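You operate a simulated robot arm through the tools that you are given. There is no shell and no other tool. Be economical: measure what you need, move in short steps, check, and stop when the job is done.

The job below is to be done with a simulated two-armed robot. You get a single attempt, and the scene is never put back.

JOB
Pick up the slim green bottle with the smallest size on its label from the top of the long table with one hand, pass it to the other hand and put it on the step of pump three. Set down upright: slim green bottle.

The check looks at the end state, three seconds after you hand in, the way a careful person would. Anything else that was tipped, shoved, dropped, spilled or broken makes it a failure.

ROBOT AND FRAMES
Two 7-joint arms with two-finger parallel grippers on one trunk, on a base that drives. Base frame: it is fixed to the floor where the robot stands at the start and does not move with it; the origin is under the middle of the robot, x ahead of it, y to its left, z up; the surface under the hand at the start is at about z = 0.82. Readings come in m, rad, newtons and seconds.
The left shoulder is at the start at [0.05, 0.168, 1.082], the right one opposite. With the tool pointing down near the work surface each hand reaches from about 0.22 to 0.66 m from the robot's upright axis, wherever it stands, measured 20 degrees to its own side. Places, roughly: step of pump three [2.5, -0.5, 0.3]. Payload 1.57 kg a hand.
The tool frame of a hand sits at the grasp point between the pads (the TCP): z along the fingers, y along the line on which they close. The tips reach 0.03 m beyond it. The gripper opens to 0.08 m. The fingers are 0.017 m wide and 0.012 m thick; the gripper's body (0.04 by 0.082 m) begins 0.08 m behind the TCP.
Orientation is that of the tool frame in the base frame, as a unit quaternion [w, x, y, z]. With the fingers straight down and closing along the base's y, the tool's x points along the base's -x, its y along +y and its z along -z.

CONTROLS
- The arms move only by the tool jog_arm. It takes "left_series", "right_series" or both (then of equal length, played together; a hand with none holds still); each is one flat list of numbers, 7 for each row, row after row: the shift along the tool's x, y, z in units of 300 mm (1.0 is 300 mm), then the turn, a rotation vector about the tool's x, y, z in units of 180 degrees (1.0 is 180 degrees), then the opening in per cent of the stroke, from 0 (shut) to 100 (fully open). In form: [dx, dy, dz, rx, ry, rz, jaw, dx, dy, dz, rx, ry, rz, jaw, ...]. A call has 1 to 12 rows; each row is the pose to reach, as a shift and turn from the pose commanded when the call began, along the tool's axes at that moment. A call with a number of a shift or a turn outside -1 to 1 is refused whole. Each row takes 0.2 s and may step no farther than 0.05 m and 0.15 rad from the row before; otherwise, or with a gripper value out of range, the whole call is refused. Where a pose cannot be reached the arm comes as near as it can. A force on the tool above 40 N (or 10 N above the force at the start of the call, whichever is more), or a blocked arm, ends the call early, and 0.2 s more pass. Each finger travels about 0.045 m/s and halts on what it meets, pressing with about 33 N; the grip force reading is that of the motor and also rises with nothing between the fingers. The clock runs only during rows and for 0.2 s after the last one: add rows that repeat a pose to give the fingers time. The reply holds the time, the measured pose of the TCP, the force on the tool along the base axes, the opening and the grip force, in the units named above and with some noise, with the torque about the TCP (base axes, N m) and any sound that the robot's microphone picked up, and new pictures: "views" is both (left out), scene, wrist or none (wrist: the cameras of the hands that moved).
- Cameras (640 x 400 px; columns grow to the right, rows downward): "scene" is now at [0.1133, -0.0527, 1.3042]; the picture's right is [-0.58, -0.82, 0.00], its down [-0.36, 0.25, -0.90] and it looks along [0.73, -0.52, -0.44] (base axes); focal length 247 px, centre (320, 200). "left" rides on the left gripper at [0.072, 0.007, -0.122] in its tool frame; the picture's right is [-0.09, 1.00, 0.00], its down [-0.84, -0.08, -0.54] and it looks along [-0.54, -0.05, 0.84] (tool axes); focal length 238 px, centre (320, 200). "right" rides on the right gripper at [0.072, -0.006, -0.122] in its tool frame; the picture's right is [0.09, 1.00, 0.00], its down [-0.84, 0.08, -0.54] and it looks along [-0.54, 0.05, 0.84] (tool axes); focal length 238 px, centre (320, 200). There is no depth. A picture from a camera that has moved, and an enlarged one, comes with that camera's place and axes in the base frame and with its lens.
- raise_lower(by): slides the trunk up (or, below 0, down) by that many m; the arms and the scene camera ride with it, the base frame stays. It gives what a move gives, with no picture.
- steer(legs): drives the robot by 1 to 6 legs, each [ahead, left, turn to the left] in m, m and rad, along the robot's own axes; the way and the turn of a leg run together, so that a leg with both is an arc; at most 1.5 m and 3.142 rad a leg. The arms and the cameras ride along, it lands a little off, and it stops where it bumps. It gives what a move gives, and a new picture of the scene camera.
- turn_head(pan, tilt): turns the head with the scene camera to pan (to the left, within 1.396 rad either way) and tilt (down, from -0.506 to 1.204), counted from straight ahead of the robot. It gives what a move gives, and a new picture of the scene camera.
- inspect(camera, box): a new picture of the part [left, top, right, bottom] of that camera's present view, enlarged. No time passes.
- close_job(): hands the job in; it is judged then, once.

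Go step by step. Nothing tells you exact positions but the pictures and the camera data: compare them with the known pose of the tool, close in by small moves and look again before you grip or let go. The budget is 120 turns and 260 pictures, counting those below and the enlarged ones. Unless the task says otherwise, let go and move clear before handing in, and close with one line.

The tools are called after ">>>" as a command line: name --argument value ..., lists and objects as JSON in quotes. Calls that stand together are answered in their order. jog_arm: Moves the arms, as the interface text tells. Its arguments: {"type":"object","properties":{"left_series":{"type":"array","items":{"type":"number"}},"right_series":{"type":"array","items":{"type":"number"}},"views":{"type":"string","enum":["both","scene","wrist","none"]}},"required":[]} The other tools are called the same way: raise_lower (by) slides the trunk up or down; steer (legs) drives the base; turn_head (pan, tilt) turns the head that bears the scene camera; inspect (camera, box) takes an enlarged picture of a part of a camera's view; close_job () hands the job in.

At the start:

```text
time: 0.0
left_eef_pos: [0.4108, -0.0305, 1.1352]
left_tcp_rot: [0.0, 0.0, 1.0, 0.0]
left_contact_force: [0.5, -0.1, 0.2]
left_ft_torque: [-0.03, 0.02, 0.0]
left_opening: 0.0801
left_gripper_force: 0.1
right_eef_pos: [0.3142, -0.3563, 1.1739]
right_tcp_rot: [-0.001, 0.0, 1.0, 0.0]
right_contact_force: [-0.2, -0.3, 0.0]
right_ft_torque: [0.0, -0.03, -0.02]
right_opening: 0.0798
right_gripper_force: 0.0
trunk travel left (down, up): [-0.25, 0.193]
robot x, y, heading: [-0.0004, 0.0035, -0.0]
head pan, tilt: [-0.616, 0.456]
```

scene: 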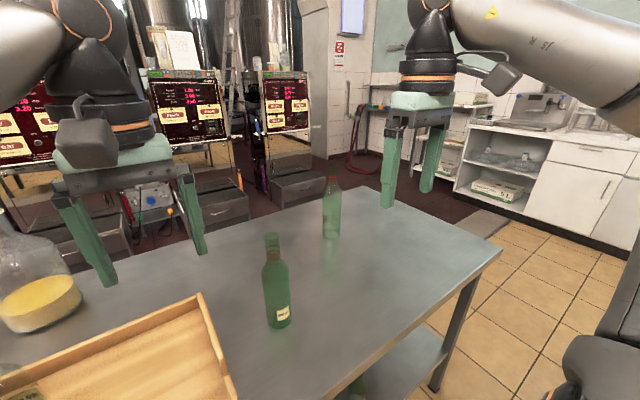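
right: 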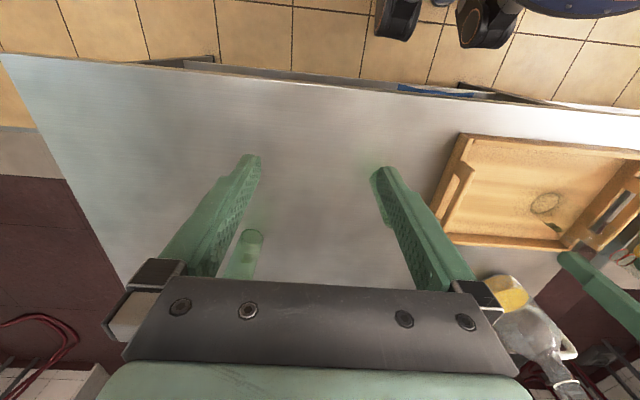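
left: 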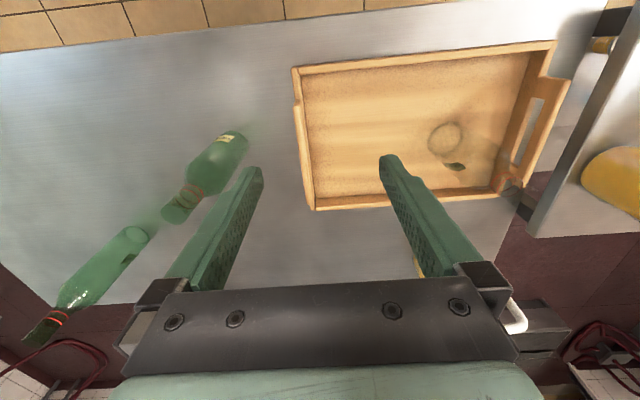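

I see two green bottles on the table, a tray and a jug. I'll look around the table first and read the labels.

>>> inspect --camera "scene" --box '[220, 160, 380, 340]'

>>> turn_head --pan 0.5 --tilt 0.6

```text
2.22 times, centred on (300, 250) of scene
camera zoom: at [0.1133, -0.0527, 1.3042], right [-0.58, -0.82, 0.0], down [-0.36, 0.25, -0.9], along [0.73, -0.52, -0.44], focal length 549 px, centre (364, 89)
```

zoom: 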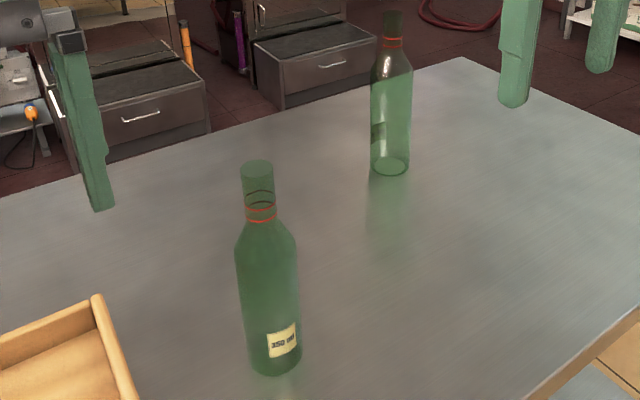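

```text
time: 1.3
left_eef_pos: [0.4091, -0.0317, 1.137]
left_tcp_rot: [0.0, -0.001, 1.0, 0.0]
left_contact_force: [0.8, 0.0, -0.8]
left_ft_torque: [0.02, -0.01, 0.03]
left_opening: 0.0802
left_gripper_force: 0.0
right_eef_pos: [0.3145, -0.3548, 1.1738]
right_tcp_rot: [0.0, 0.0, 1.0, 0.0]
right_contact_force: [0.1, 0.3, -0.7]
right_ft_torque: [-0.03, 0.05, -0.03]
right_opening: 0.08
right_gripper_force: 0.0
trunk travel left (down, up): [-0.25, 0.193]
robot x, y, heading: [-0.0038, -0.0006, 0.001]
head pan, tilt: [0.499, 0.6]
camera scene: at [0.1159, 0.0426, 1.2911], right [0.48, -0.88, 0.0], down [-0.5, -0.27, -0.83], along [0.72, 0.39, -0.56], focal length 247 px, centre (320, 200)
```

scene: 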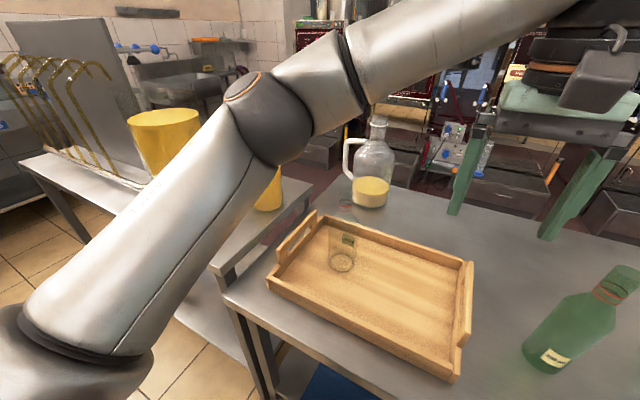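

The near bottle reads 350 ml. The far one has its label turned away, so I'll look at it with the wrist cameras.

>>> inspect --camera "left" --box '[10, 210, 170, 350]'

>>> inspect --camera "left" --box '[150, 110, 270, 230]'

>>> turn_head --pan -0.7 --tilt 0.9

```text
2.86 times, centred on (90, 280) of left
camera zoom: at [0.3376, -0.0244, 1.2577], right [0.09, 1.0, 0.0], down [0.84, -0.08, 0.54], along [0.54, -0.05, -0.84], focal length 681 px, centre (977, -29)
```

zoom: 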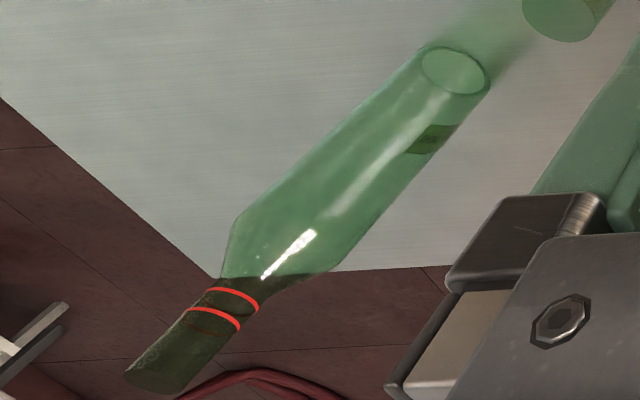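

```text
3.33 times, centred on (210, 170) of left
camera zoom: at [0.3376, -0.0244, 1.2577], right [0.09, 1.0, 0.0], down [0.84, -0.08, 0.54], along [0.54, -0.05, -0.84], focal length 794 px, centre (687, 300)
```

zoom: 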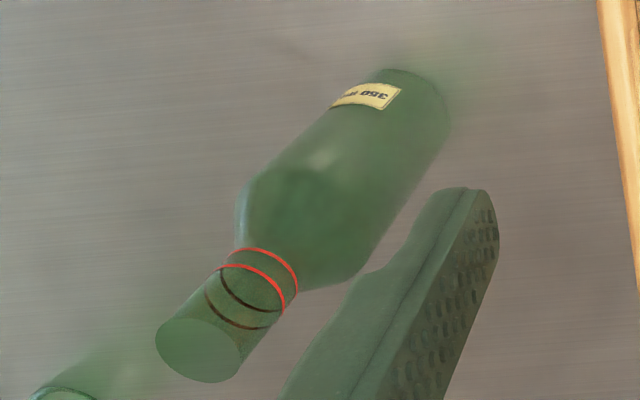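

```text
time: 2.7
left_eef_pos: [0.4097, -0.0304, 1.136]
left_tcp_rot: [0.0, 0.0, 1.0, -0.001]
left_contact_force: [-0.3, 0.0, 0.1]
left_ft_torque: [0.03, 0.0, 0.01]
left_opening: 0.08
left_gripper_force: 0.1
right_eef_pos: [0.3149, -0.3537, 1.1742]
right_tcp_rot: [-0.001, 0.0, 1.0, -0.001]
right_contact_force: [0.0, -0.1, -1.0]
right_ft_torque: [-0.03, -0.02, 0.0]
right_opening: 0.08
right_gripper_force: 0.1
trunk travel left (down, up): [-0.25, 0.193]
robot x, y, heading: [-0.002, 0.0006, -0.001]
head pan, tilt: [-0.7, 0.901]
camera scene: at [0.0961, -0.0483, 1.2663], right [-0.64, -0.77, 0.0], down [-0.6, 0.5, -0.62], along [0.48, -0.4, -0.78], focal length 247 px, centre (320, 200)
```

scene: 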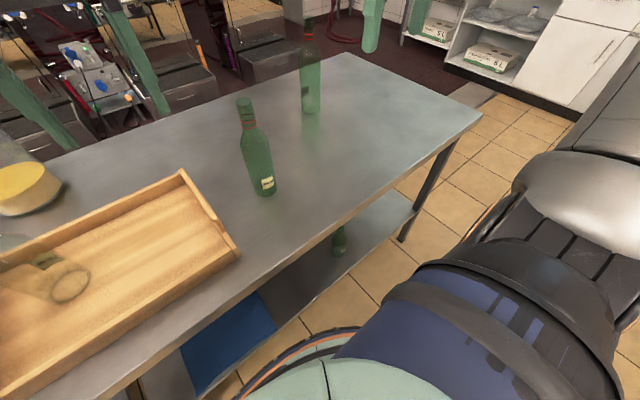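

Another green bottle stands on the lower shelf, which the job rules out. The far bottle's label faces away (+x), so I plan to drive around the table's right end to the pump side. First I check the way.

>>> turn_head --pan -1.35 --tilt 0.45

>>> turn_head --pan -0.45 --tilt 0.2

```text
time: 3.8
left_eef_pos: [0.4108, -0.0304, 1.136]
left_tcp_rot: [0.0, -0.002, 1.0, -0.001]
left_contact_force: [0.6, -0.3, -0.7]
left_ft_torque: [-0.03, -0.01, -0.01]
left_opening: 0.0801
left_gripper_force: 0.1
right_eef_pos: [0.3152, -0.3546, 1.1723]
right_tcp_rot: [0.0, 0.001, 1.0, 0.0]
right_contact_force: [-0.4, -0.1, -0.1]
right_ft_torque: [0.0, 0.01, -0.02]
right_opening: 0.0801
right_gripper_force: 0.0
trunk travel left (down, up): [-0.25, 0.193]
robot x, y, heading: [-0.0024, 0.0006, 0.002]
head pan, tilt: [-1.349, 0.45]
camera scene: at [0.0586, -0.0893, 1.3046], right [-0.98, -0.22, 0.0], down [-0.1, 0.42, -0.9], along [0.2, -0.88, -0.44], focal length 247 px, centre (320, 200)
```

scene: 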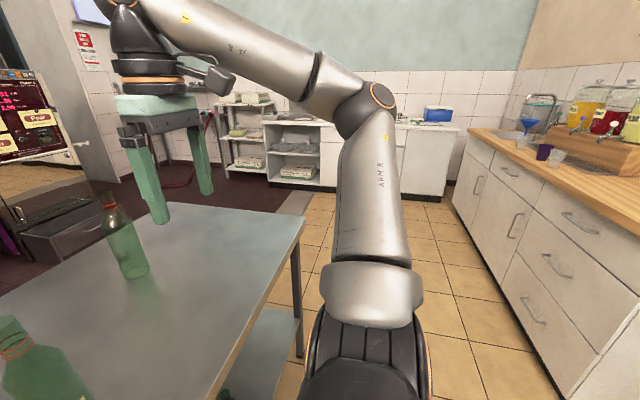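

```text
time: 5.0
left_eef_pos: [0.4104, -0.0328, 1.1354]
left_tcp_rot: [0.0, 0.0, 1.0, 0.0]
left_contact_force: [0.5, -0.2, 0.2]
left_ft_torque: [0.0, -0.02, 0.0]
left_opening: 0.08
left_gripper_force: 0.1
right_eef_pos: [0.3146, -0.3544, 1.1729]
right_tcp_rot: [-0.001, 0.0, 1.0, 0.0]
right_contact_force: [0.8, -0.5, -0.3]
right_ft_torque: [0.0, -0.02, 0.0]
right_opening: 0.08
right_gripper_force: 0.1
trunk travel left (down, up): [-0.25, 0.193]
robot x, y, heading: [0.0004, -0.0018, 0.002]
head pan, tilt: [-0.45, 0.201]
camera scene: at [0.1222, -0.0403, 1.3279], right [-0.44, -0.9, 0.0], down [-0.18, 0.09, -0.98], along [0.88, -0.43, -0.2], focal length 247 px, centre (320, 200)
```

scene: 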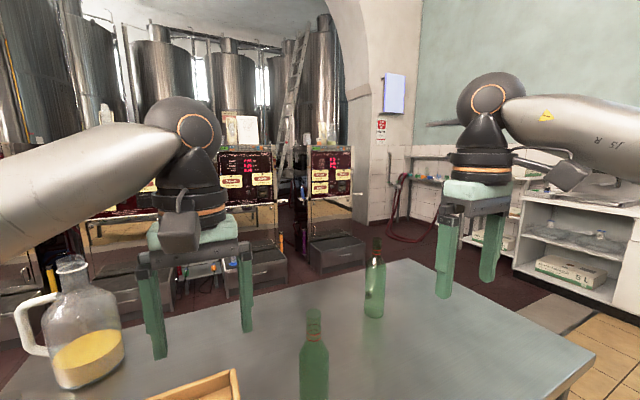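

Pump three is the middle-left panel with its step at about (258,253) here. The right side of the table is free, so I'll drive round to its right end and beyond, facing the far bottle's label.

>>> steer --legs '[[-0.35, 0, 0], [0, -1.45, 0], [1.5, 0, 0], [0.35, 0, 0], [0, 0, 2.2]]'

>>> turn_head --pan 0.0 --tilt 0.5

```text
time: 33.8
left_eef_pos: [1.2724, -1.1084, 1.1358]
left_tcp_rot: [0.0, 0.892, -0.453, 0.0]
left_contact_force: [-0.1, 0.0, -0.3]
left_ft_torque: [0.04, 0.03, -0.01]
left_opening: 0.0798
left_gripper_force: 0.0
right_eef_pos: [1.5894, -0.9951, 1.1723]
right_tcp_rot: [0.0, 0.892, -0.453, 0.001]
right_contact_force: [0.4, 0.4, -0.4]
right_ft_torque: [0.01, -0.01, -0.01]
right_opening: 0.0803
right_gripper_force: 0.0
trunk travel left (down, up): [-0.25, 0.193]
robot x, y, heading: [1.4928, -1.4522, 2.2]
head pan, tilt: [-0.45, 0.201]
camera scene: at [1.447, -1.3331, 1.3279], right [0.98, 0.18, 0.0], down [0.04, -0.2, -0.98], along [-0.18, 0.96, -0.2], focal length 247 px, centre (320, 200)
```

scene: 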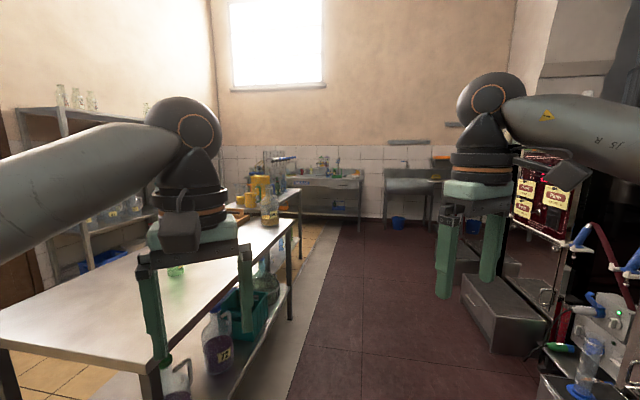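

```text
time: 34.7
left_eef_pos: [1.2721, -1.1092, 1.136]
left_tcp_rot: [0.0, 0.892, -0.452, 0.001]
left_contact_force: [-0.7, 0.8, -0.3]
left_ft_torque: [0.0, 0.03, -0.02]
left_opening: 0.0799
left_gripper_force: 0.0
right_eef_pos: [1.589, -0.9945, 1.1724]
right_tcp_rot: [0.0, 0.891, -0.453, 0.001]
right_contact_force: [-0.3, 0.1, 0.4]
right_ft_torque: [0.01, 0.0, 0.02]
right_opening: 0.08
right_gripper_force: 0.1
trunk travel left (down, up): [-0.25, 0.193]
robot x, y, heading: [1.4886, -1.4569, 2.203]
head pan, tilt: [0.0, 0.499]
camera scene: at [1.4101, -1.3513, 1.3002], right [0.81, 0.59, 0.0], down [0.28, -0.39, -0.88], along [-0.52, 0.71, -0.48], focal length 247 px, centre (320, 200)
```

scene: 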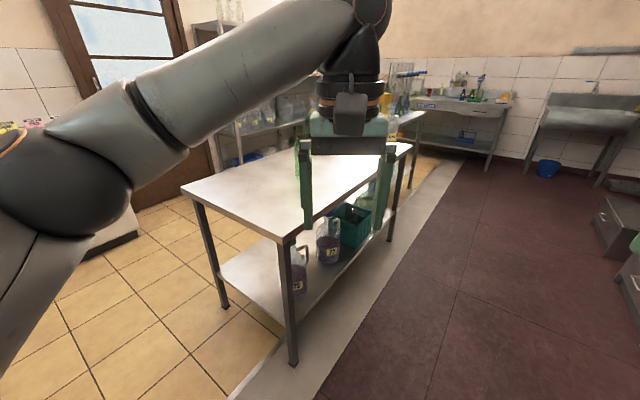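

The left gripper hides the bottle. I'll drive alongside the table's far side and face it.

>>> steer --legs '[[0.4, -0.3, 0], [0, 0, 0.94]]'

>>> turn_head --pan -0.3 --tilt 0.5

```text
time: 40.3
left_eef_pos: [1.086, -0.9213, 1.1359]
left_tcp_rot: [0.0, 1.0, -0.004, -0.001]
left_contact_force: [0.1, -0.5, -0.1]
left_ft_torque: [0.03, 0.0, 0.02]
left_opening: 0.0802
left_gripper_force: 0.0
right_eef_pos: [1.1844, -0.5975, 1.1733]
right_tcp_rot: [-0.001, 1.0, -0.005, 0.0]
right_contact_force: [0.3, 0.4, 1.0]
right_ft_torque: [-0.01, 0.0, -0.02]
right_opening: 0.08
right_gripper_force: 0.0
trunk travel left (down, up): [-0.25, 0.193]
robot x, y, heading: [1.4949, -0.9552, 3.129]
head pan, tilt: [0.0, 0.499]
camera scene: at [1.3631, -0.9543, 1.3002], right [0.01, 1.0, 0.0], down [0.48, 0.0, -0.88], along [-0.88, 0.01, -0.48], focal length 247 px, centre (320, 200)
```

scene: 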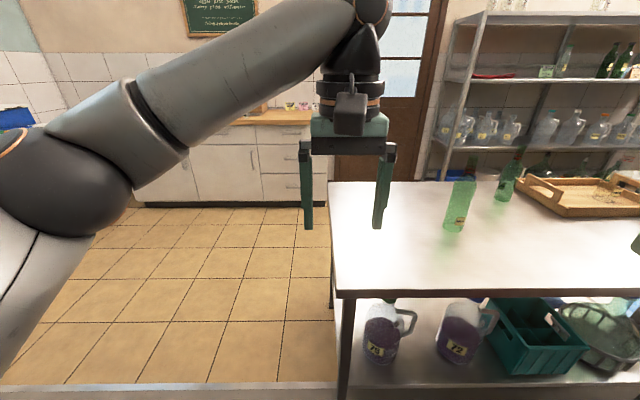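

```text
time: 41.1
left_eef_pos: [1.0858, -0.9201, 1.1364]
left_tcp_rot: [0.001, 1.0, -0.004, -0.001]
left_contact_force: [0.3, 0.1, 0.5]
left_ft_torque: [-0.03, -0.03, -0.01]
left_opening: 0.0803
left_gripper_force: 0.1
right_eef_pos: [1.185, -0.5981, 1.173]
right_tcp_rot: [-0.001, 1.0, -0.005, 0.001]
right_contact_force: [0.2, -0.3, -0.4]
right_ft_torque: [0.01, -0.04, -0.03]
right_opening: 0.0798
right_gripper_force: 0.0
trunk travel left (down, up): [-0.25, 0.193]
robot x, y, heading: [1.4944, -0.9569, 3.129]
head pan, tilt: [-0.3, 0.499]
camera scene: at [1.3675, -0.9274, 1.3002], right [0.3, 0.95, 0.0], down [0.46, -0.15, -0.88], along [-0.84, 0.27, -0.48], focal length 247 px, centre (320, 200)
```

scene: 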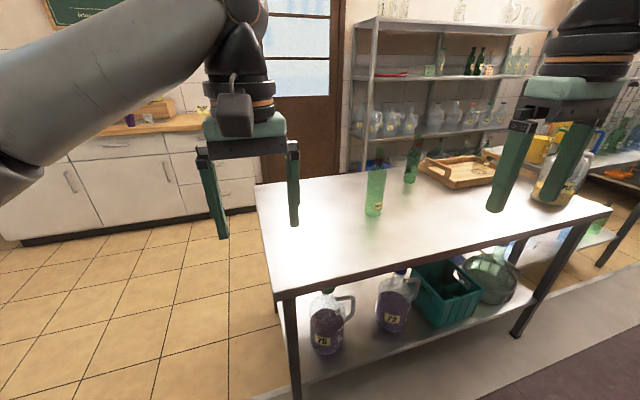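

>>> inspect --camera "scene" --box '[345, 130, 435, 225]'

>>> inspect --camera "right" --box '[0, 0, 640, 400]'

```text
4.21 times, centred on (390, 178) of scene
camera zoom: at [1.3675, -0.9274, 1.3002], right [0.3, 0.95, 0.0], down [0.46, -0.15, -0.88], along [-0.84, 0.27, -0.48], focal length 1040 px, centre (25, 295)
```

zoom: 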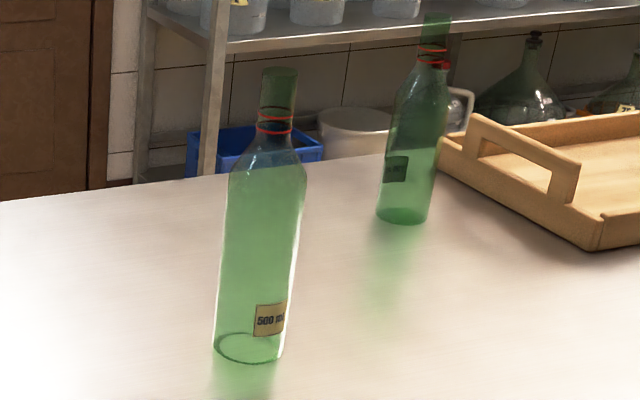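

```text
1.00 times, centred on (320, 200) of right (not enlarged: the box is as wide or as high as the picture)
camera zoom: at [1.2575, -0.5925, 1.2941], right [0.08, -1.0, 0.0], down [-0.84, -0.07, 0.54], along [-0.54, -0.04, -0.84], focal length 238 px, centre (320, 200)
```

zoom: 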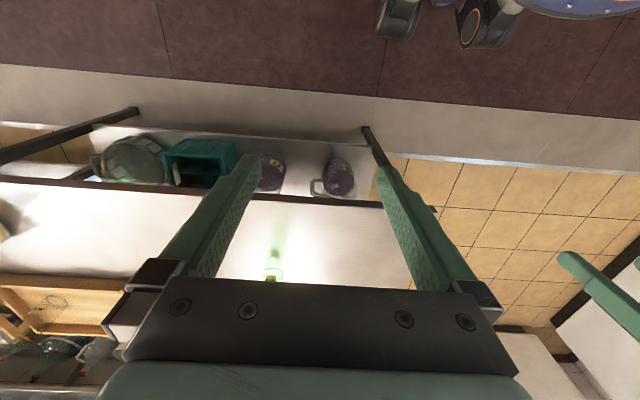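

The far bottle is 500 ml, so the target is the 350 ml one at about (0.46, -0.19). I'll drive back to the front side, stopping a bit short, so that the right hand can take the body from the front and the left hand can take the neck from above.

>>> steer --legs '[[0, 0.5, 0], [0, 0, -3.129], [-1.5, 0, 0], [-0.35, 0, 0], [0, 1.45, 0], [0.2, 0, 0]]'

>>> turn_head --pan -0.3 --tilt 0.6

```text
time: 75.9
left_eef_pos: [0.2943, 0.0021, 1.1344]
left_tcp_rot: [0.0, 0.015, 1.0, 0.0]
left_contact_force: [-0.2, -0.5, -0.1]
left_ft_torque: [0.01, 0.0, -0.01]
left_opening: 0.0799
left_gripper_force: 0.0
right_eef_pos: [0.1879, -0.3176, 1.1727]
right_tcp_rot: [-0.001, 0.016, 1.0, -0.001]
right_contact_force: [0.4, 0.9, -0.9]
right_ft_torque: [-0.02, 0.02, -0.02]
right_opening: 0.0799
right_gripper_force: 0.0
trunk travel left (down, up): [-0.25, 0.193]
robot x, y, heading: [-0.1133, 0.0449, -0.034]
head pan, tilt: [-0.3, 0.499]
camera scene: at [0.0103, 0.0152, 1.3001], right [-0.33, -0.95, 0.0], down [-0.45, 0.16, -0.88], along [0.83, -0.29, -0.48], focal length 247 px, centre (320, 200)
```

scene: 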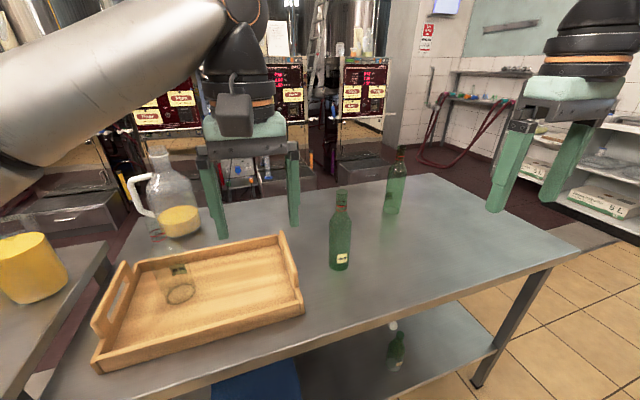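

```text
time: 76.6
left_eef_pos: [0.2937, 0.0022, 1.1355]
left_tcp_rot: [-0.001, 0.015, 1.0, 0.0]
left_contact_force: [0.0, -0.4, -0.3]
left_ft_torque: [0.03, -0.01, 0.0]
left_opening: 0.0799
left_gripper_force: 0.0
right_eef_pos: [0.1885, -0.3195, 1.1728]
right_tcp_rot: [-0.001, 0.016, 1.0, -0.001]
right_contact_force: [-0.1, 0.0, 0.6]
right_ft_torque: [0.0, -0.03, 0.0]
right_opening: 0.0799
right_gripper_force: 0.1
trunk travel left (down, up): [-0.25, 0.193]
robot x, y, heading: [-0.1147, 0.044, -0.026]
head pan, tilt: [-0.3, 0.6]
camera scene: at [0.0072, 0.0161, 1.2911], right [-0.33, -0.95, 0.0], down [-0.53, 0.18, -0.83], along [0.78, -0.27, -0.56], focal length 247 px, centre (320, 200)
```

scene: 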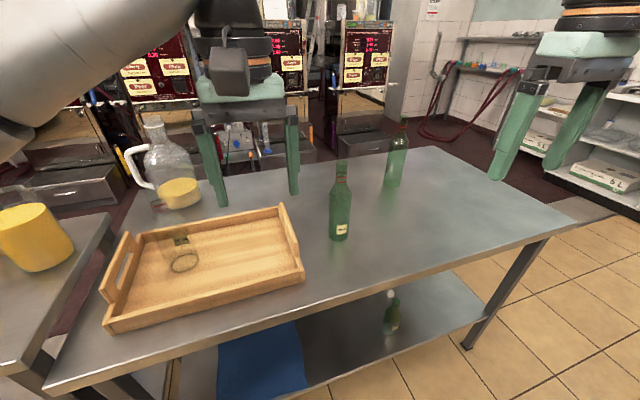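

The 350 ml bottle stands in clear view. I'll enlarge it to fix its place and shape.

>>> inspect --camera "scene" --box '[290, 140, 410, 250]'

```text
3.64 times, centred on (350, 195) of scene
camera zoom: at [0.0072, 0.0161, 1.2911], right [-0.33, -0.95, 0.0], down [-0.53, 0.18, -0.83], along [0.78, -0.27, -0.56], focal length 898 px, centre (211, 218)
```

zoom: 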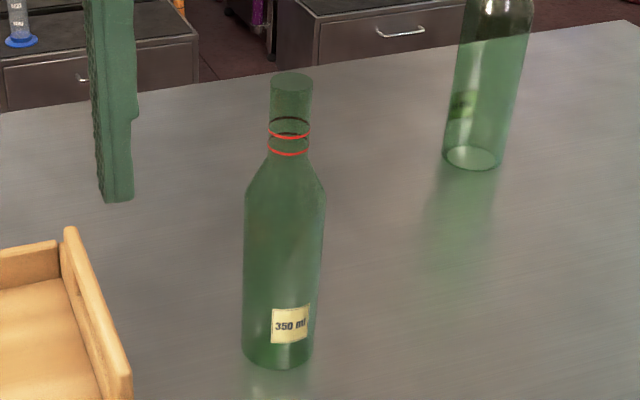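

Bottle: axis at about (0.467, -0.197), 5.6 cm wide, neck at z 0.995–1.047. I'll tilt the right hand to a near-horizontal pointing while moving it behind the bottle.

>>> jog_arm --right_series '[-0.0513, 0.0586, 0.0443, 0, -0.046, 0, 100, -0.1026, 0.1171, 0.0886, 0, -0.092, 0, 100, -0.1539, 0.1757, 0.1329, 0, -0.138, 0, 100, -0.2051, 0.2343, 0.1771, 0, -0.184, 0, 100, -0.2564, 0.2929, 0.2214, 0, -0.23, 0, 100, -0.3077, 0.3514, 0.2657, 0, -0.276, 0, 100, -0.359, 0.41, 0.31, 0, -0.322, 0, 100]'

```text
time: 78.2
left_eef_pos: [0.2937, 0.0015, 1.1375]
left_tcp_rot: [0.0, 0.016, 1.0, 0.0]
left_contact_force: [-0.2, -0.2, 0.4]
left_ft_torque: [0.01, -0.01, 0.02]
left_opening: 0.0801
left_gripper_force: 0.1
right_eef_pos: [0.2988, -0.1991, 1.0793]
right_tcp_rot: [0.484, 0.014, 0.875, -0.008]
right_contact_force: [-1.3, 0.7, -2.0]
right_ft_torque: [-0.01, 0.02, 0.03]
right_opening: 0.0799
right_gripper_force: 0.1
trunk travel left (down, up): [-0.25, 0.193]
robot x, y, heading: [-0.1145, 0.0476, -0.033]
head pan, tilt: [-0.3, 0.6]
camera scene: at [0.0076, 0.0163, 1.2911], right [-0.33, -0.95, 0.0], down [-0.53, 0.18, -0.82], along [0.78, -0.27, -0.57], focal length 247 px, centre (320, 200)
camera right: at [0.1583, -0.2011, 1.0822], right [-0.02, 1.0, -0.08], down [-0.01, 0.08, 1.0], along [1.0, 0.02, 0.01], focal length 238 px, centre (320, 200)
```

scene: 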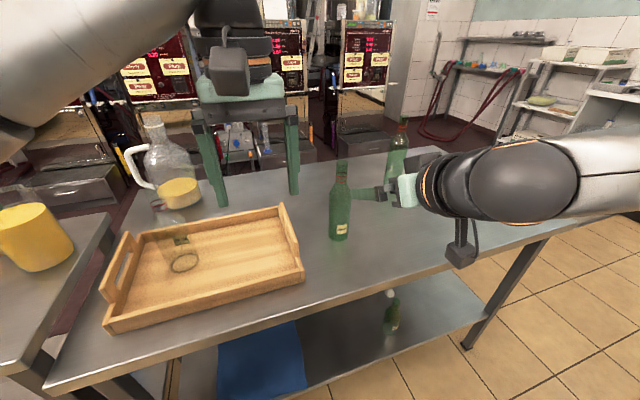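
right: 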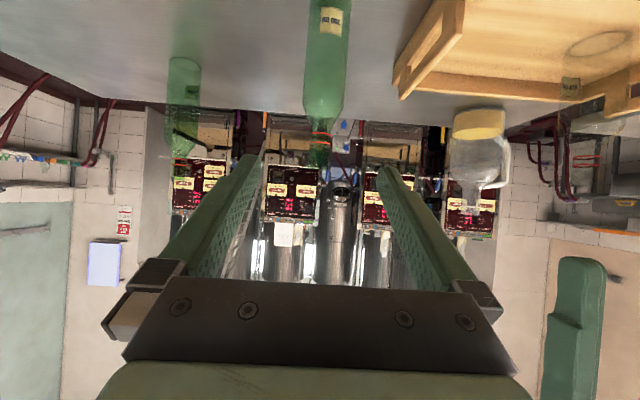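

The arm follows well and the bottle is lined up with the hand (y ≈ -0.20). I'll lower to the pre-grasp point behind the bottle.

>>> jog_arm --right_series '[0.074, 0.004, 0.133, 0, 0, 0, 100, 0.148, 0.008, 0.266, 0, 0, 0, 100, 0.222, 0.012, 0.399, 0, 0, 0, 100]'

```text
time: 79.0
left_eef_pos: [0.2944, 0.0017, 1.1357]
left_tcp_rot: [0.0, 0.016, 1.0, -0.001]
left_contact_force: [0.6, 0.0, 0.6]
left_ft_torque: [0.02, 0.0, 0.0]
left_opening: 0.0801
left_gripper_force: 0.0
right_eef_pos: [0.3648, -0.1981, 0.9603]
right_tcp_rot: [0.485, 0.015, 0.874, -0.008]
right_contact_force: [0.4, 0.6, 0.2]
right_ft_torque: [-0.02, 0.0, 0.02]
right_opening: 0.0798
right_gripper_force: 0.1
trunk travel left (down, up): [-0.25, 0.193]
robot x, y, heading: [-0.1131, 0.0438, -0.034]
head pan, tilt: [-0.3, 0.6]
camera scene: at [0.0077, 0.016, 1.291], right [-0.33, -0.95, 0.0], down [-0.53, 0.18, -0.82], along [0.78, -0.27, -0.57], focal length 247 px, centre (320, 200)
camera right: at [0.2242, -0.2, 0.9626], right [-0.02, 1.0, -0.08], down [-0.01, 0.08, 1.0], along [1.0, 0.02, 0.01], focal length 238 px, centre (320, 200)
```

scene: 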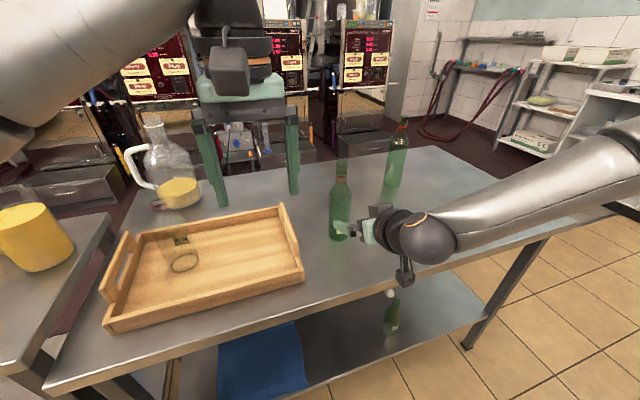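
right: 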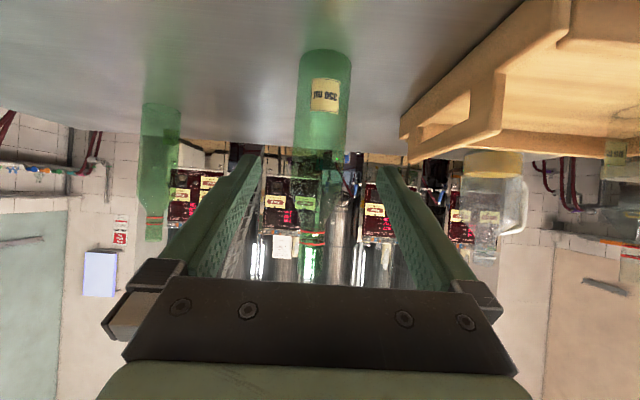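

The bottle is centred between the fingers. I'll advance 12 cm along the fingers.

>>> jog_arm --right_series '[0, 0.002, 0.1, 0, 0, 0, 100, 0, 0.004, 0.2, 0, 0, 0, 100, 0, 0.006, 0.3, 0, 0, 0, 100, 0.003, 0.007, 0.4, 0, 0, 0, 100]'

```text
time: 80.0
left_eef_pos: [0.2938, 0.0029, 1.1368]
left_tcp_rot: [0.0, 0.016, 1.0, 0.0]
left_contact_force: [0.0, 1.2, 0.7]
left_ft_torque: [0.02, 0.0, 0.0]
left_opening: 0.0797
left_gripper_force: 0.0
right_eef_pos: [0.4661, -0.1982, 0.8965]
right_tcp_rot: [0.484, 0.013, 0.875, -0.008]
right_contact_force: [0.5, 0.5, -0.2]
right_ft_torque: [0.0, -0.02, 0.0]
right_opening: 0.0799
right_gripper_force: 0.1
trunk travel left (down, up): [-0.25, 0.193]
robot x, y, heading: [-0.1103, 0.0454, -0.03]
head pan, tilt: [-0.3, 0.6]
camera scene: at [0.0075, 0.0161, 1.2911], right [-0.33, -0.95, 0.0], down [-0.53, 0.18, -0.82], along [0.78, -0.27, -0.57], focal length 247 px, centre (320, 200)
camera right: at [0.326, -0.201, 0.8989], right [-0.02, 1.0, -0.08], down [-0.01, 0.08, 1.0], along [1.0, 0.02, 0.01], focal length 238 px, centre (320, 200)
```

scene: 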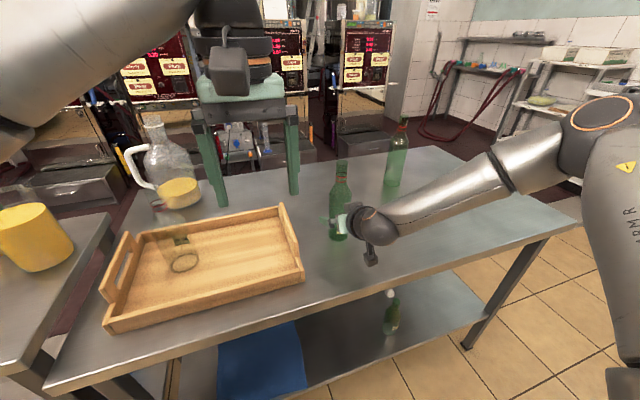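
right: 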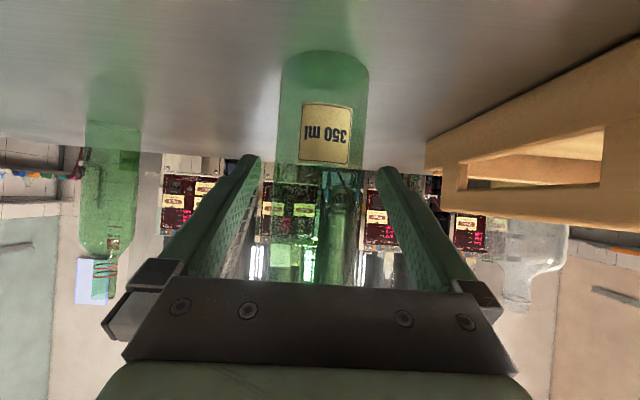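

The bottle sits between the pads. I'll close the right gripper.

>>> jog_arm --right_series '[0, 0, 0, 0, 0, 0, 70, 0, 0, 0, 0, 0, 0, 55, 0, 0, 0, 0, 0, 0, 40, 0, 0, 0, 0, 0, 0, 40, 0, 0, 0, 0, 0, 0, 40]' --views "wrist"

```text
time: 81.2
left_eef_pos: [0.2936, 0.0023, 1.137]
left_tcp_rot: [0.0, 0.016, 1.0, 0.001]
left_contact_force: [-0.2, -0.3, 0.1]
left_ft_torque: [0.01, -0.01, 0.01]
left_opening: 0.08
left_gripper_force: 0.3
right_eef_pos: [0.4666, -0.1986, 0.8962]
right_tcp_rot: [0.484, 0.014, 0.875, -0.009]
right_contact_force: [0.4, -0.1, 0.6]
right_ft_torque: [0.02, 0.02, 0.01]
right_opening: 0.0552
right_gripper_force: 33.2
trunk travel left (down, up): [-0.25, 0.193]
robot x, y, heading: [-0.1141, 0.0457, -0.031]
head pan, tilt: [-0.3, 0.6]
camera right: at [0.3256, -0.201, 0.8992], right [-0.02, 1.0, -0.08], down [-0.01, 0.08, 1.0], along [1.0, 0.02, 0.01], focal length 238 px, centre (320, 200)
```

right: 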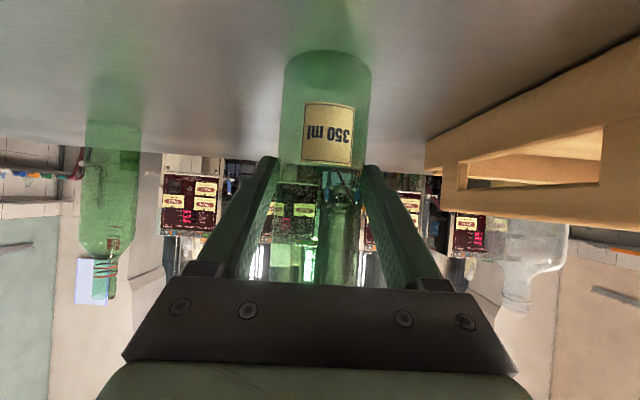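

Gripped: 55 mm opening at 33 N. I'll lift the bottle 10 cm and raise the left hand at the same time.

>>> jog_arm --right_series '[-0.07, 0, -0.0443, 0, 0, 0, 40, -0.141, 0, -0.0885, 0, 0, 0, 40, -0.212, 0, -0.133, 0, 0, 0, 40, -0.2823, 0, -0.177, 0, 0, 0, 40]' --left_series '[0, 0, -0.1, 0, 0, 0, 100, 0, 0, -0.2, 0, 0, 0, 100, 0, 0, -0.3, 0, 0, 0, 100, 0, 0, -0.4, 0, 0, 0, 100]'

```text
time: 82.2
left_eef_pos: [0.2938, 0.0031, 1.2268]
left_tcp_rot: [0.002, 0.016, 1.0, -0.002]
left_contact_force: [-0.5, -0.3, 0.1]
left_ft_torque: [0.02, 0.03, 0.01]
left_opening: 0.0803
left_gripper_force: 0.0
left hand out of reach, approached as far as the arm can: row 4
right_eef_pos: [0.4661, -0.1981, 0.9962]
right_tcp_rot: [0.484, 0.014, 0.875, -0.009]
right_contact_force: [0.1, -0.1, -1.6]
right_ft_torque: [-0.03, -0.01, 0.01]
right_opening: 0.0554
right_gripper_force: 33.5
trunk travel left (down, up): [-0.25, 0.193]
robot x, y, heading: [-0.1147, 0.0457, -0.032]
head pan, tilt: [-0.3, 0.6]
camera scene: at [0.0075, 0.0163, 1.291], right [-0.33, -0.95, 0.0], down [-0.53, 0.18, -0.82], along [0.78, -0.27, -0.57], focal length 247 px, centre (320, 200)
camera right: at [0.3253, -0.2007, 0.9985], right [-0.02, 1.0, -0.08], down [-0.01, 0.08, 1.0], along [1.0, 0.02, 0.01], focal length 238 px, centre (320, 200)
camera left: at [0.2213, 0.011, 1.3486], right [0.12, 0.99, 0.0], down [0.83, -0.1, 0.55], along [0.54, -0.07, -0.84], focal length 238 px, centre (320, 200)
```

scene: 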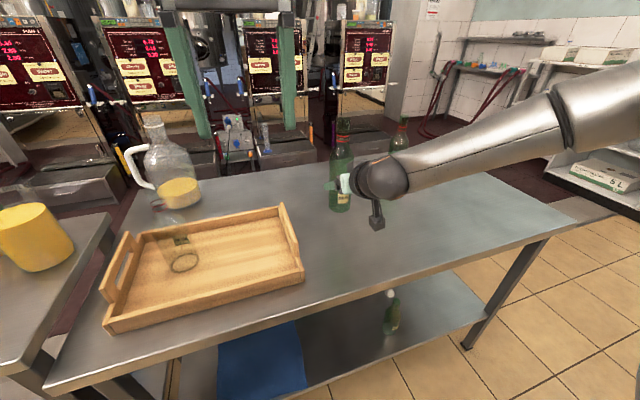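
right: 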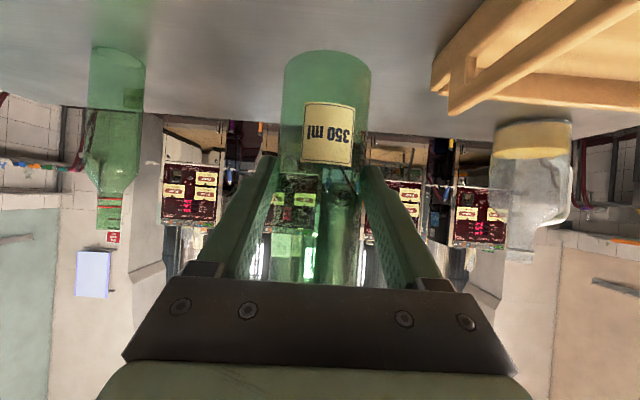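
left: 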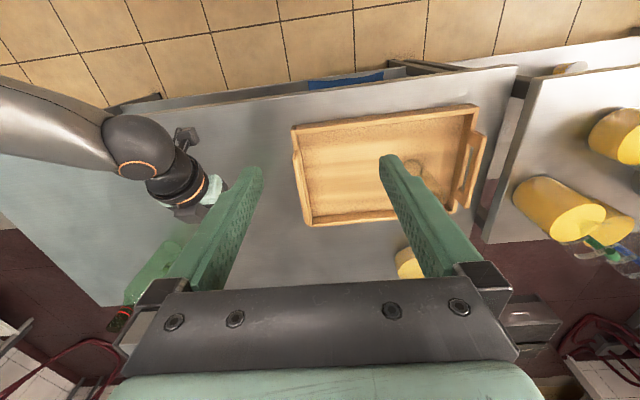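

Left hand tops out near z 1.23, so I'll bring the bottle slightly lower and toward the middle for the pass.

>>> jog_arm --right_series '[0.066, 0.074, -0.022, 0, 0, 0, 40, 0.132, 0.148, -0.044, 0, 0, 0, 40, 0.198, 0.222, -0.066, 0, 0, 0, 40]' --views "none"

>>> turn_head --pan -0.2 --tilt 0.4

>>> inspect --camera "left" --box '[0, 0, 640, 400]'

```text
time: 83.0
left_eef_pos: [0.294, 0.0018, 1.2263]
left_tcp_rot: [0.0, 0.016, 1.0, -0.001]
left_contact_force: [-0.6, -0.1, -0.5]
left_ft_torque: [0.01, -0.02, 0.03]
left_opening: 0.0799
left_gripper_force: 0.1
right_eef_pos: [0.419, -0.1304, 0.9554]
right_tcp_rot: [0.484, 0.014, 0.875, -0.009]
right_contact_force: [-0.4, 0.7, -3.2]
right_ft_torque: [-0.05, 0.05, -0.03]
right_opening: 0.0555
right_gripper_force: 33.0
trunk travel left (down, up): [-0.25, 0.193]
robot x, y, heading: [-0.1139, 0.0455, -0.026]
head pan, tilt: [-0.3, 0.6]
```

```text
time: 83.7
left_eef_pos: [0.2937, 0.0021, 1.225]
left_tcp_rot: [0.001, 0.014, 1.0, -0.001]
left_contact_force: [0.0, -0.6, 0.2]
left_ft_torque: [0.04, 0.01, 0.0]
left_opening: 0.0798
left_gripper_force: 0.2
right_eef_pos: [0.4206, -0.1314, 0.9551]
right_tcp_rot: [0.484, 0.015, 0.875, -0.009]
right_contact_force: [-0.4, 0.0, -2.5]
right_ft_torque: [-0.01, 0.01, -0.02]
right_opening: 0.0555
right_gripper_force: 32.4
trunk travel left (down, up): [-0.25, 0.193]
robot x, y, heading: [-0.1138, 0.0484, -0.031]
head pan, tilt: [-0.201, 0.4]
camera scene: at [0.014, 0.0235, 1.3092], right [-0.23, -0.97, 0.0], down [-0.38, 0.09, -0.92], along [0.9, -0.21, -0.39], focal length 247 px, centre (320, 200)
```

scene: 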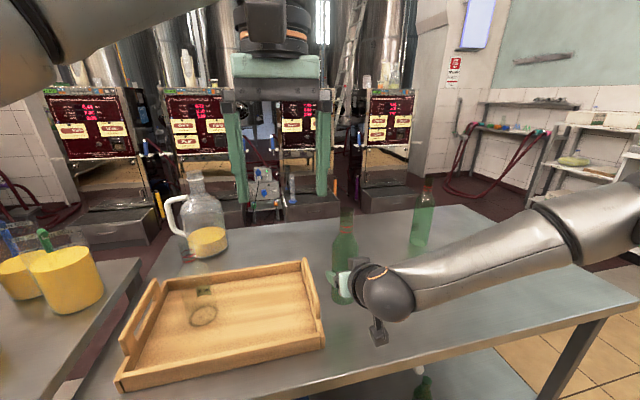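

```text
1.00 times, centred on (320, 200) of left (not enlarged: the box is as wide or as high as the picture)
camera zoom: at [0.2216, 0.0106, 1.348], right [0.12, 0.99, 0.0], down [0.83, -0.1, 0.54], along [0.54, -0.07, -0.84], focal length 238 px, centre (320, 200)
```

zoom: 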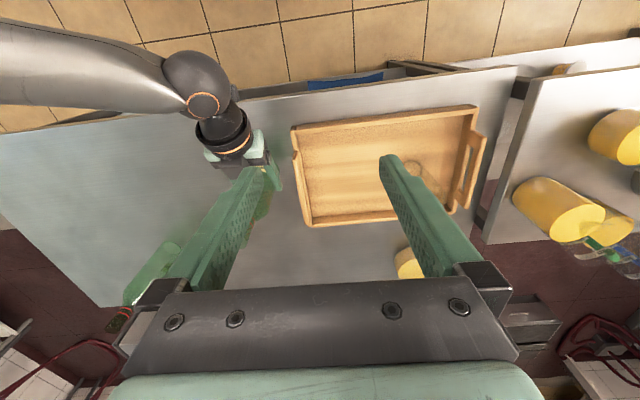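

Both hands are clear of each other. I'll bring the left hand over the bottle neck, staying above it.

>>> jog_arm --left_series '[-0.088, -0.0867, 0.017, 0, 0, 0, 100, -0.176, -0.1733, 0.035, 0, 0, 0, 100, -0.264, -0.26, 0.052, 0, 0, 0, 100, -0.352, -0.3467, 0.07, 0, 0, 0, 100, -0.44, -0.4333, 0.087, 0, 0, 0, 100]'

```text
time: 84.9
left_eef_pos: [0.3252, -0.0276, 1.1869]
left_tcp_rot: [0.001, 0.009, 1.0, -0.008]
left_contact_force: [1.0, 0.4, 0.3]
left_ft_torque: [0.01, 0.04, 0.0]
left_opening: 0.0799
left_gripper_force: 0.2
left hand out of reach, approached as far as the arm can: row 1, 2, 3, 4, 5
right_eef_pos: [0.4213, -0.1312, 0.9556]
right_tcp_rot: [0.484, 0.014, 0.875, -0.009]
right_contact_force: [-0.1, -0.1, -2.1]
right_ft_torque: [0.0, 0.06, 0.03]
right_opening: 0.0553
right_gripper_force: 33.2
trunk travel left (down, up): [-0.25, 0.193]
robot x, y, heading: [-0.1154, 0.046, -0.027]
head pan, tilt: [-0.201, 0.4]
camera scene: at [0.014, 0.0234, 1.3093], right [-0.23, -0.97, 0.0], down [-0.38, 0.09, -0.92], along [0.9, -0.21, -0.39], focal length 247 px, centre (320, 200)
camera left: at [0.2523, -0.0165, 1.3086], right [0.11, 0.99, -0.02], down [0.83, -0.08, 0.55], along [0.54, -0.07, -0.84], focal length 238 px, centre (320, 200)
```

scene: 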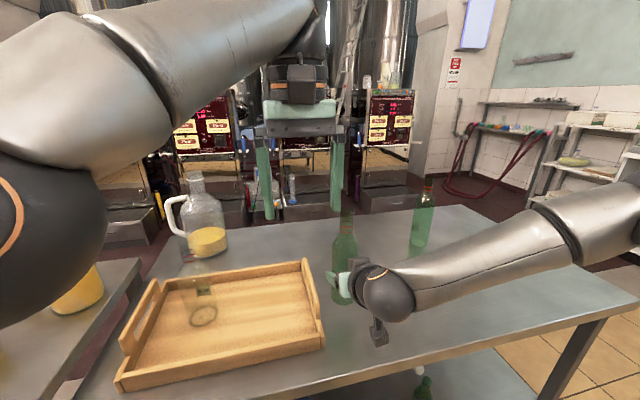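
left: 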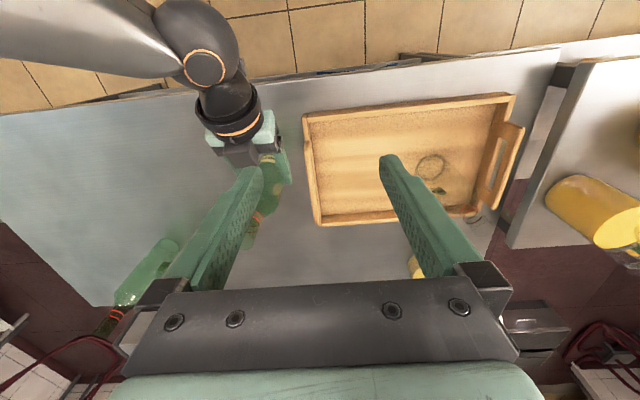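

The left arm can't reach that high and far with fingers down. I'll raise the trunk 0.19 m, then lower the right hand back, so the neck is lower relative to the left shoulder.

>>> raise_lower --by 0.185

```text
time: 87.0
left_eef_pos: [0.325, -0.0255, 1.3709]
left_tcp_rot: [0.001, 0.008, 1.0, -0.007]
left_contact_force: [-0.2, 0.0, -0.4]
left_ft_torque: [-0.01, 0.0, -0.01]
left_opening: 0.0799
left_gripper_force: 0.1
right_eef_pos: [0.4205, -0.1319, 1.1395]
right_tcp_rot: [0.484, 0.014, 0.875, -0.009]
right_contact_force: [0.9, -0.9, -2.9]
right_ft_torque: [-0.03, 0.04, 0.01]
right_opening: 0.0556
right_gripper_force: 32.9
trunk travel left (down, up): [-0.435, 0.008]
robot x, y, heading: [-0.1151, 0.045, -0.033]
head pan, tilt: [-0.201, 0.4]
```

>>> jog_arm --right_series '[0.14, 0, 0.0585, 0, 0, 0, 40, 0.28, 0, 0.117, 0, 0, 0, 40, 0.42, -0.002, 0.1755, 0, 0, 0, 40, 0.56, -0.003, 0.234, 0, 0, 0, 40]' --views "scene"

```text
time: 88.0
left_eef_pos: [0.3247, -0.0257, 1.3722]
left_tcp_rot: [0.0, 0.009, 1.0, -0.008]
left_contact_force: [-0.1, 0.4, -0.4]
left_ft_torque: [-0.02, -0.02, 0.02]
left_opening: 0.0799
left_gripper_force: 0.1
right_eef_pos: [0.3948, -0.1516, 1.0444]
right_tcp_rot: [0.483, 0.013, 0.875, -0.007]
right_contact_force: [-0.2, 0.0, -2.8]
right_ft_torque: [0.01, 0.07, 0.01]
right_opening: 0.0552
right_gripper_force: 33.2
right hand out of reach, approached as far as the arm can: row 2, 3, 4
trunk travel left (down, up): [-0.435, 0.008]
robot x, y, heading: [-0.1135, 0.0458, -0.029]
head pan, tilt: [-0.201, 0.4]
camera scene: at [0.014, 0.0235, 1.4943], right [-0.23, -0.97, 0.0], down [-0.38, 0.09, -0.92], along [0.9, -0.21, -0.39], focal length 247 px, centre (320, 200)
```

scene: 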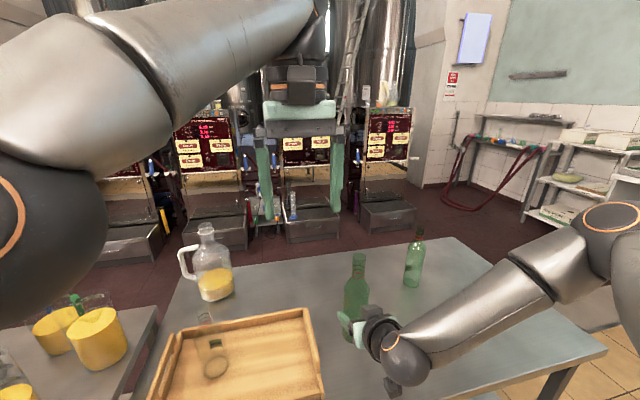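

The right arm stops at z 1.044. I'll bring the bottle closer to the robot, where the left hand can reach over it.

>>> jog_arm --right_series '[0.058, 0.05, -0.093, 0, 0, 0, 40, 0.117, 0.1, -0.187, 0, 0, 0, 40]' --views "none"

```text
time: 88.5
left_eef_pos: [0.3254, -0.0252, 1.3727]
left_tcp_rot: [0.0, 0.008, 1.0, -0.008]
left_contact_force: [-1.3, -0.4, -0.2]
left_ft_torque: [0.0, -0.02, 0.0]
left_opening: 0.08
left_gripper_force: 0.0
right_eef_pos: [0.3298, -0.1333, 1.0572]
right_tcp_rot: [0.484, 0.014, 0.875, -0.008]
right_contact_force: [0.6, -1.0, -2.5]
right_ft_torque: [0.03, 0.02, -0.05]
right_opening: 0.0552
right_gripper_force: 33.1
right hand out of reach, approached as far as the arm can: row 1, 2
trunk travel left (down, up): [-0.435, 0.008]
robot x, y, heading: [-0.115, 0.0506, -0.032]
head pan, tilt: [-0.201, 0.4]
```

>>> jog_arm --left_series '[-0.007, -0.089, 0.09, -0.002, 0, 0, 100, -0.014, -0.178, 0.18, -0.004, 0, 0, 100, -0.02, -0.268, 0.27, -0.005, 0, 0, 100, -0.027, -0.357, 0.36, -0.005, 0, 0, 100]'

```text
time: 89.5
left_eef_pos: [0.3162, -0.0961, 1.2618]
left_tcp_rot: [0.0, 0.015, 1.0, 0.007]
left_contact_force: [-0.4, -0.9, -0.7]
left_ft_torque: [0.04, 0.01, 0.02]
left_opening: 0.0797
left_gripper_force: 0.0
left hand out of reach, approached as far as the arm can: row 1, 2, 3, 4
right_eef_pos: [0.3302, -0.1333, 1.0581]
right_tcp_rot: [0.484, 0.013, 0.875, -0.007]
right_contact_force: [1.6, -0.6, -3.5]
right_ft_torque: [-0.01, 0.02, 0.01]
right_opening: 0.0555
right_gripper_force: 32.9
trunk travel left (down, up): [-0.435, 0.008]
robot x, y, heading: [-0.1125, 0.0462, -0.036]
head pan, tilt: [-0.201, 0.4]
camera scene: at [0.0143, 0.0231, 1.4943], right [-0.23, -0.97, 0.0], down [-0.38, 0.09, -0.92], along [0.9, -0.21, -0.39], focal length 247 px, centre (320, 200)
camera left: at [0.2452, -0.0882, 1.3843], right [0.12, 0.99, 0.01], down [0.83, -0.11, 0.54], along [0.54, -0.06, -0.84], focal length 238 px, centre (320, 200)
```

scene: 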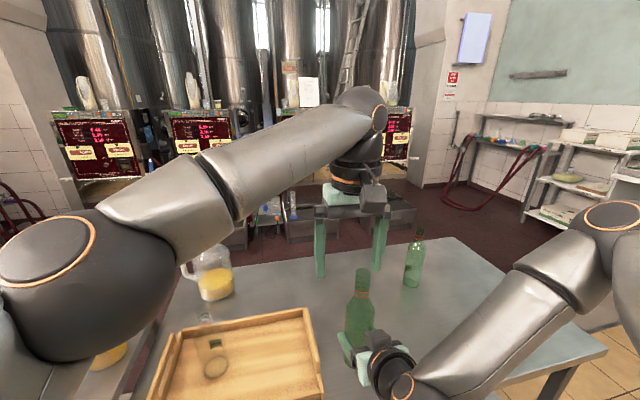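
left: 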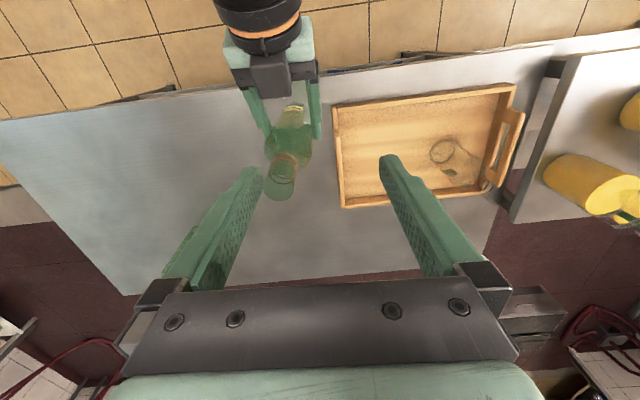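

The bottle's top is at about (0.343, -0.131, 1.209). The left hand is at its reach limit 2 cm above, so I'll bring the bottle under it with the right hand.

>>> jog_arm --right_series '[0.025, 0.055, -0.035, 0, 0, 0, 40, 0.048, 0.117, -0.073, 0, 0, 0, 40]' --views "none"

>>> inspect --camera "left" --box '[160, 60, 480, 260]'

```text
time: 90.2
left_eef_pos: [0.3175, -0.0948, 1.2634]
left_tcp_rot: [0.001, 0.015, 1.0, 0.006]
left_contact_force: [0.2, 0.4, 0.5]
left_ft_torque: [-0.03, 0.03, -0.03]
left_opening: 0.0799
left_gripper_force: 0.1
right_eef_pos: [0.3076, -0.1217, 1.0756]
right_tcp_rot: [0.483, 0.013, 0.876, -0.007]
right_contact_force: [-0.2, 1.1, -2.4]
right_ft_torque: [-0.02, 0.06, 0.0]
right_opening: 0.0552
right_gripper_force: 33.1
right hand out of reach, approached as far as the arm can: row 1, 2
trunk travel left (down, up): [-0.435, 0.008]
robot x, y, heading: [-0.1105, 0.0461, -0.031]
head pan, tilt: [-0.201, 0.4]
```

```text
2.00 times, centred on (320, 160) of left
camera zoom: at [0.2451, -0.0872, 1.3845], right [0.12, 0.99, 0.01], down [0.83, -0.11, 0.54], along [0.54, -0.06, -0.84], focal length 477 px, centre (320, 280)
```

zoom: 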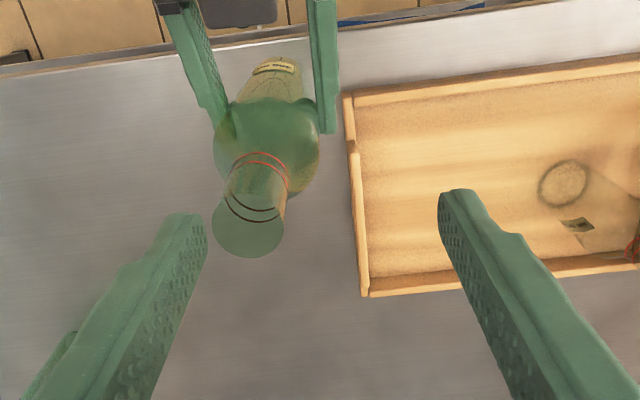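

The bottle top is now almost level with the left fingertips. I'll back the left hand up and away first, then turn the right hand to point leftwards, so the bottle can come to the middle.

>>> jog_arm --left_series '[0.05, 0, -0.1, 0, 0, 0, 100, 0.1, 0, -0.2, 0, 0, 0, 100, 0.12, 0.05, -0.3, 0, 0, 0, 100, 0.12, 0.15, -0.36, 0, 0, 0, 100, 0.12, 0.28, -0.36, 0, 0, 0, 100, 0.12, 0.41, -0.36, 0, 0, 0, 100]' --views "none"

```text
time: 91.5
left_eef_pos: [0.2853, 0.0285, 1.375]
left_tcp_rot: [0.001, 0.016, 1.0, 0.008]
left_contact_force: [0.5, -0.6, 0.3]
left_ft_torque: [0.03, -0.01, 0.02]
left_opening: 0.08
left_gripper_force: 0.1
left hand out of reach, approached as far as the arm can: row 2, 3
right_eef_pos: [0.3082, -0.121, 1.0756]
right_tcp_rot: [0.484, 0.013, 0.875, -0.007]
right_contact_force: [-0.8, 0.0, -2.4]
right_ft_torque: [0.02, -0.02, 0.02]
right_opening: 0.0555
right_gripper_force: 33.3
trunk travel left (down, up): [-0.435, 0.008]
robot x, y, heading: [-0.1196, 0.0443, -0.032]
head pan, tilt: [-0.201, 0.4]
```

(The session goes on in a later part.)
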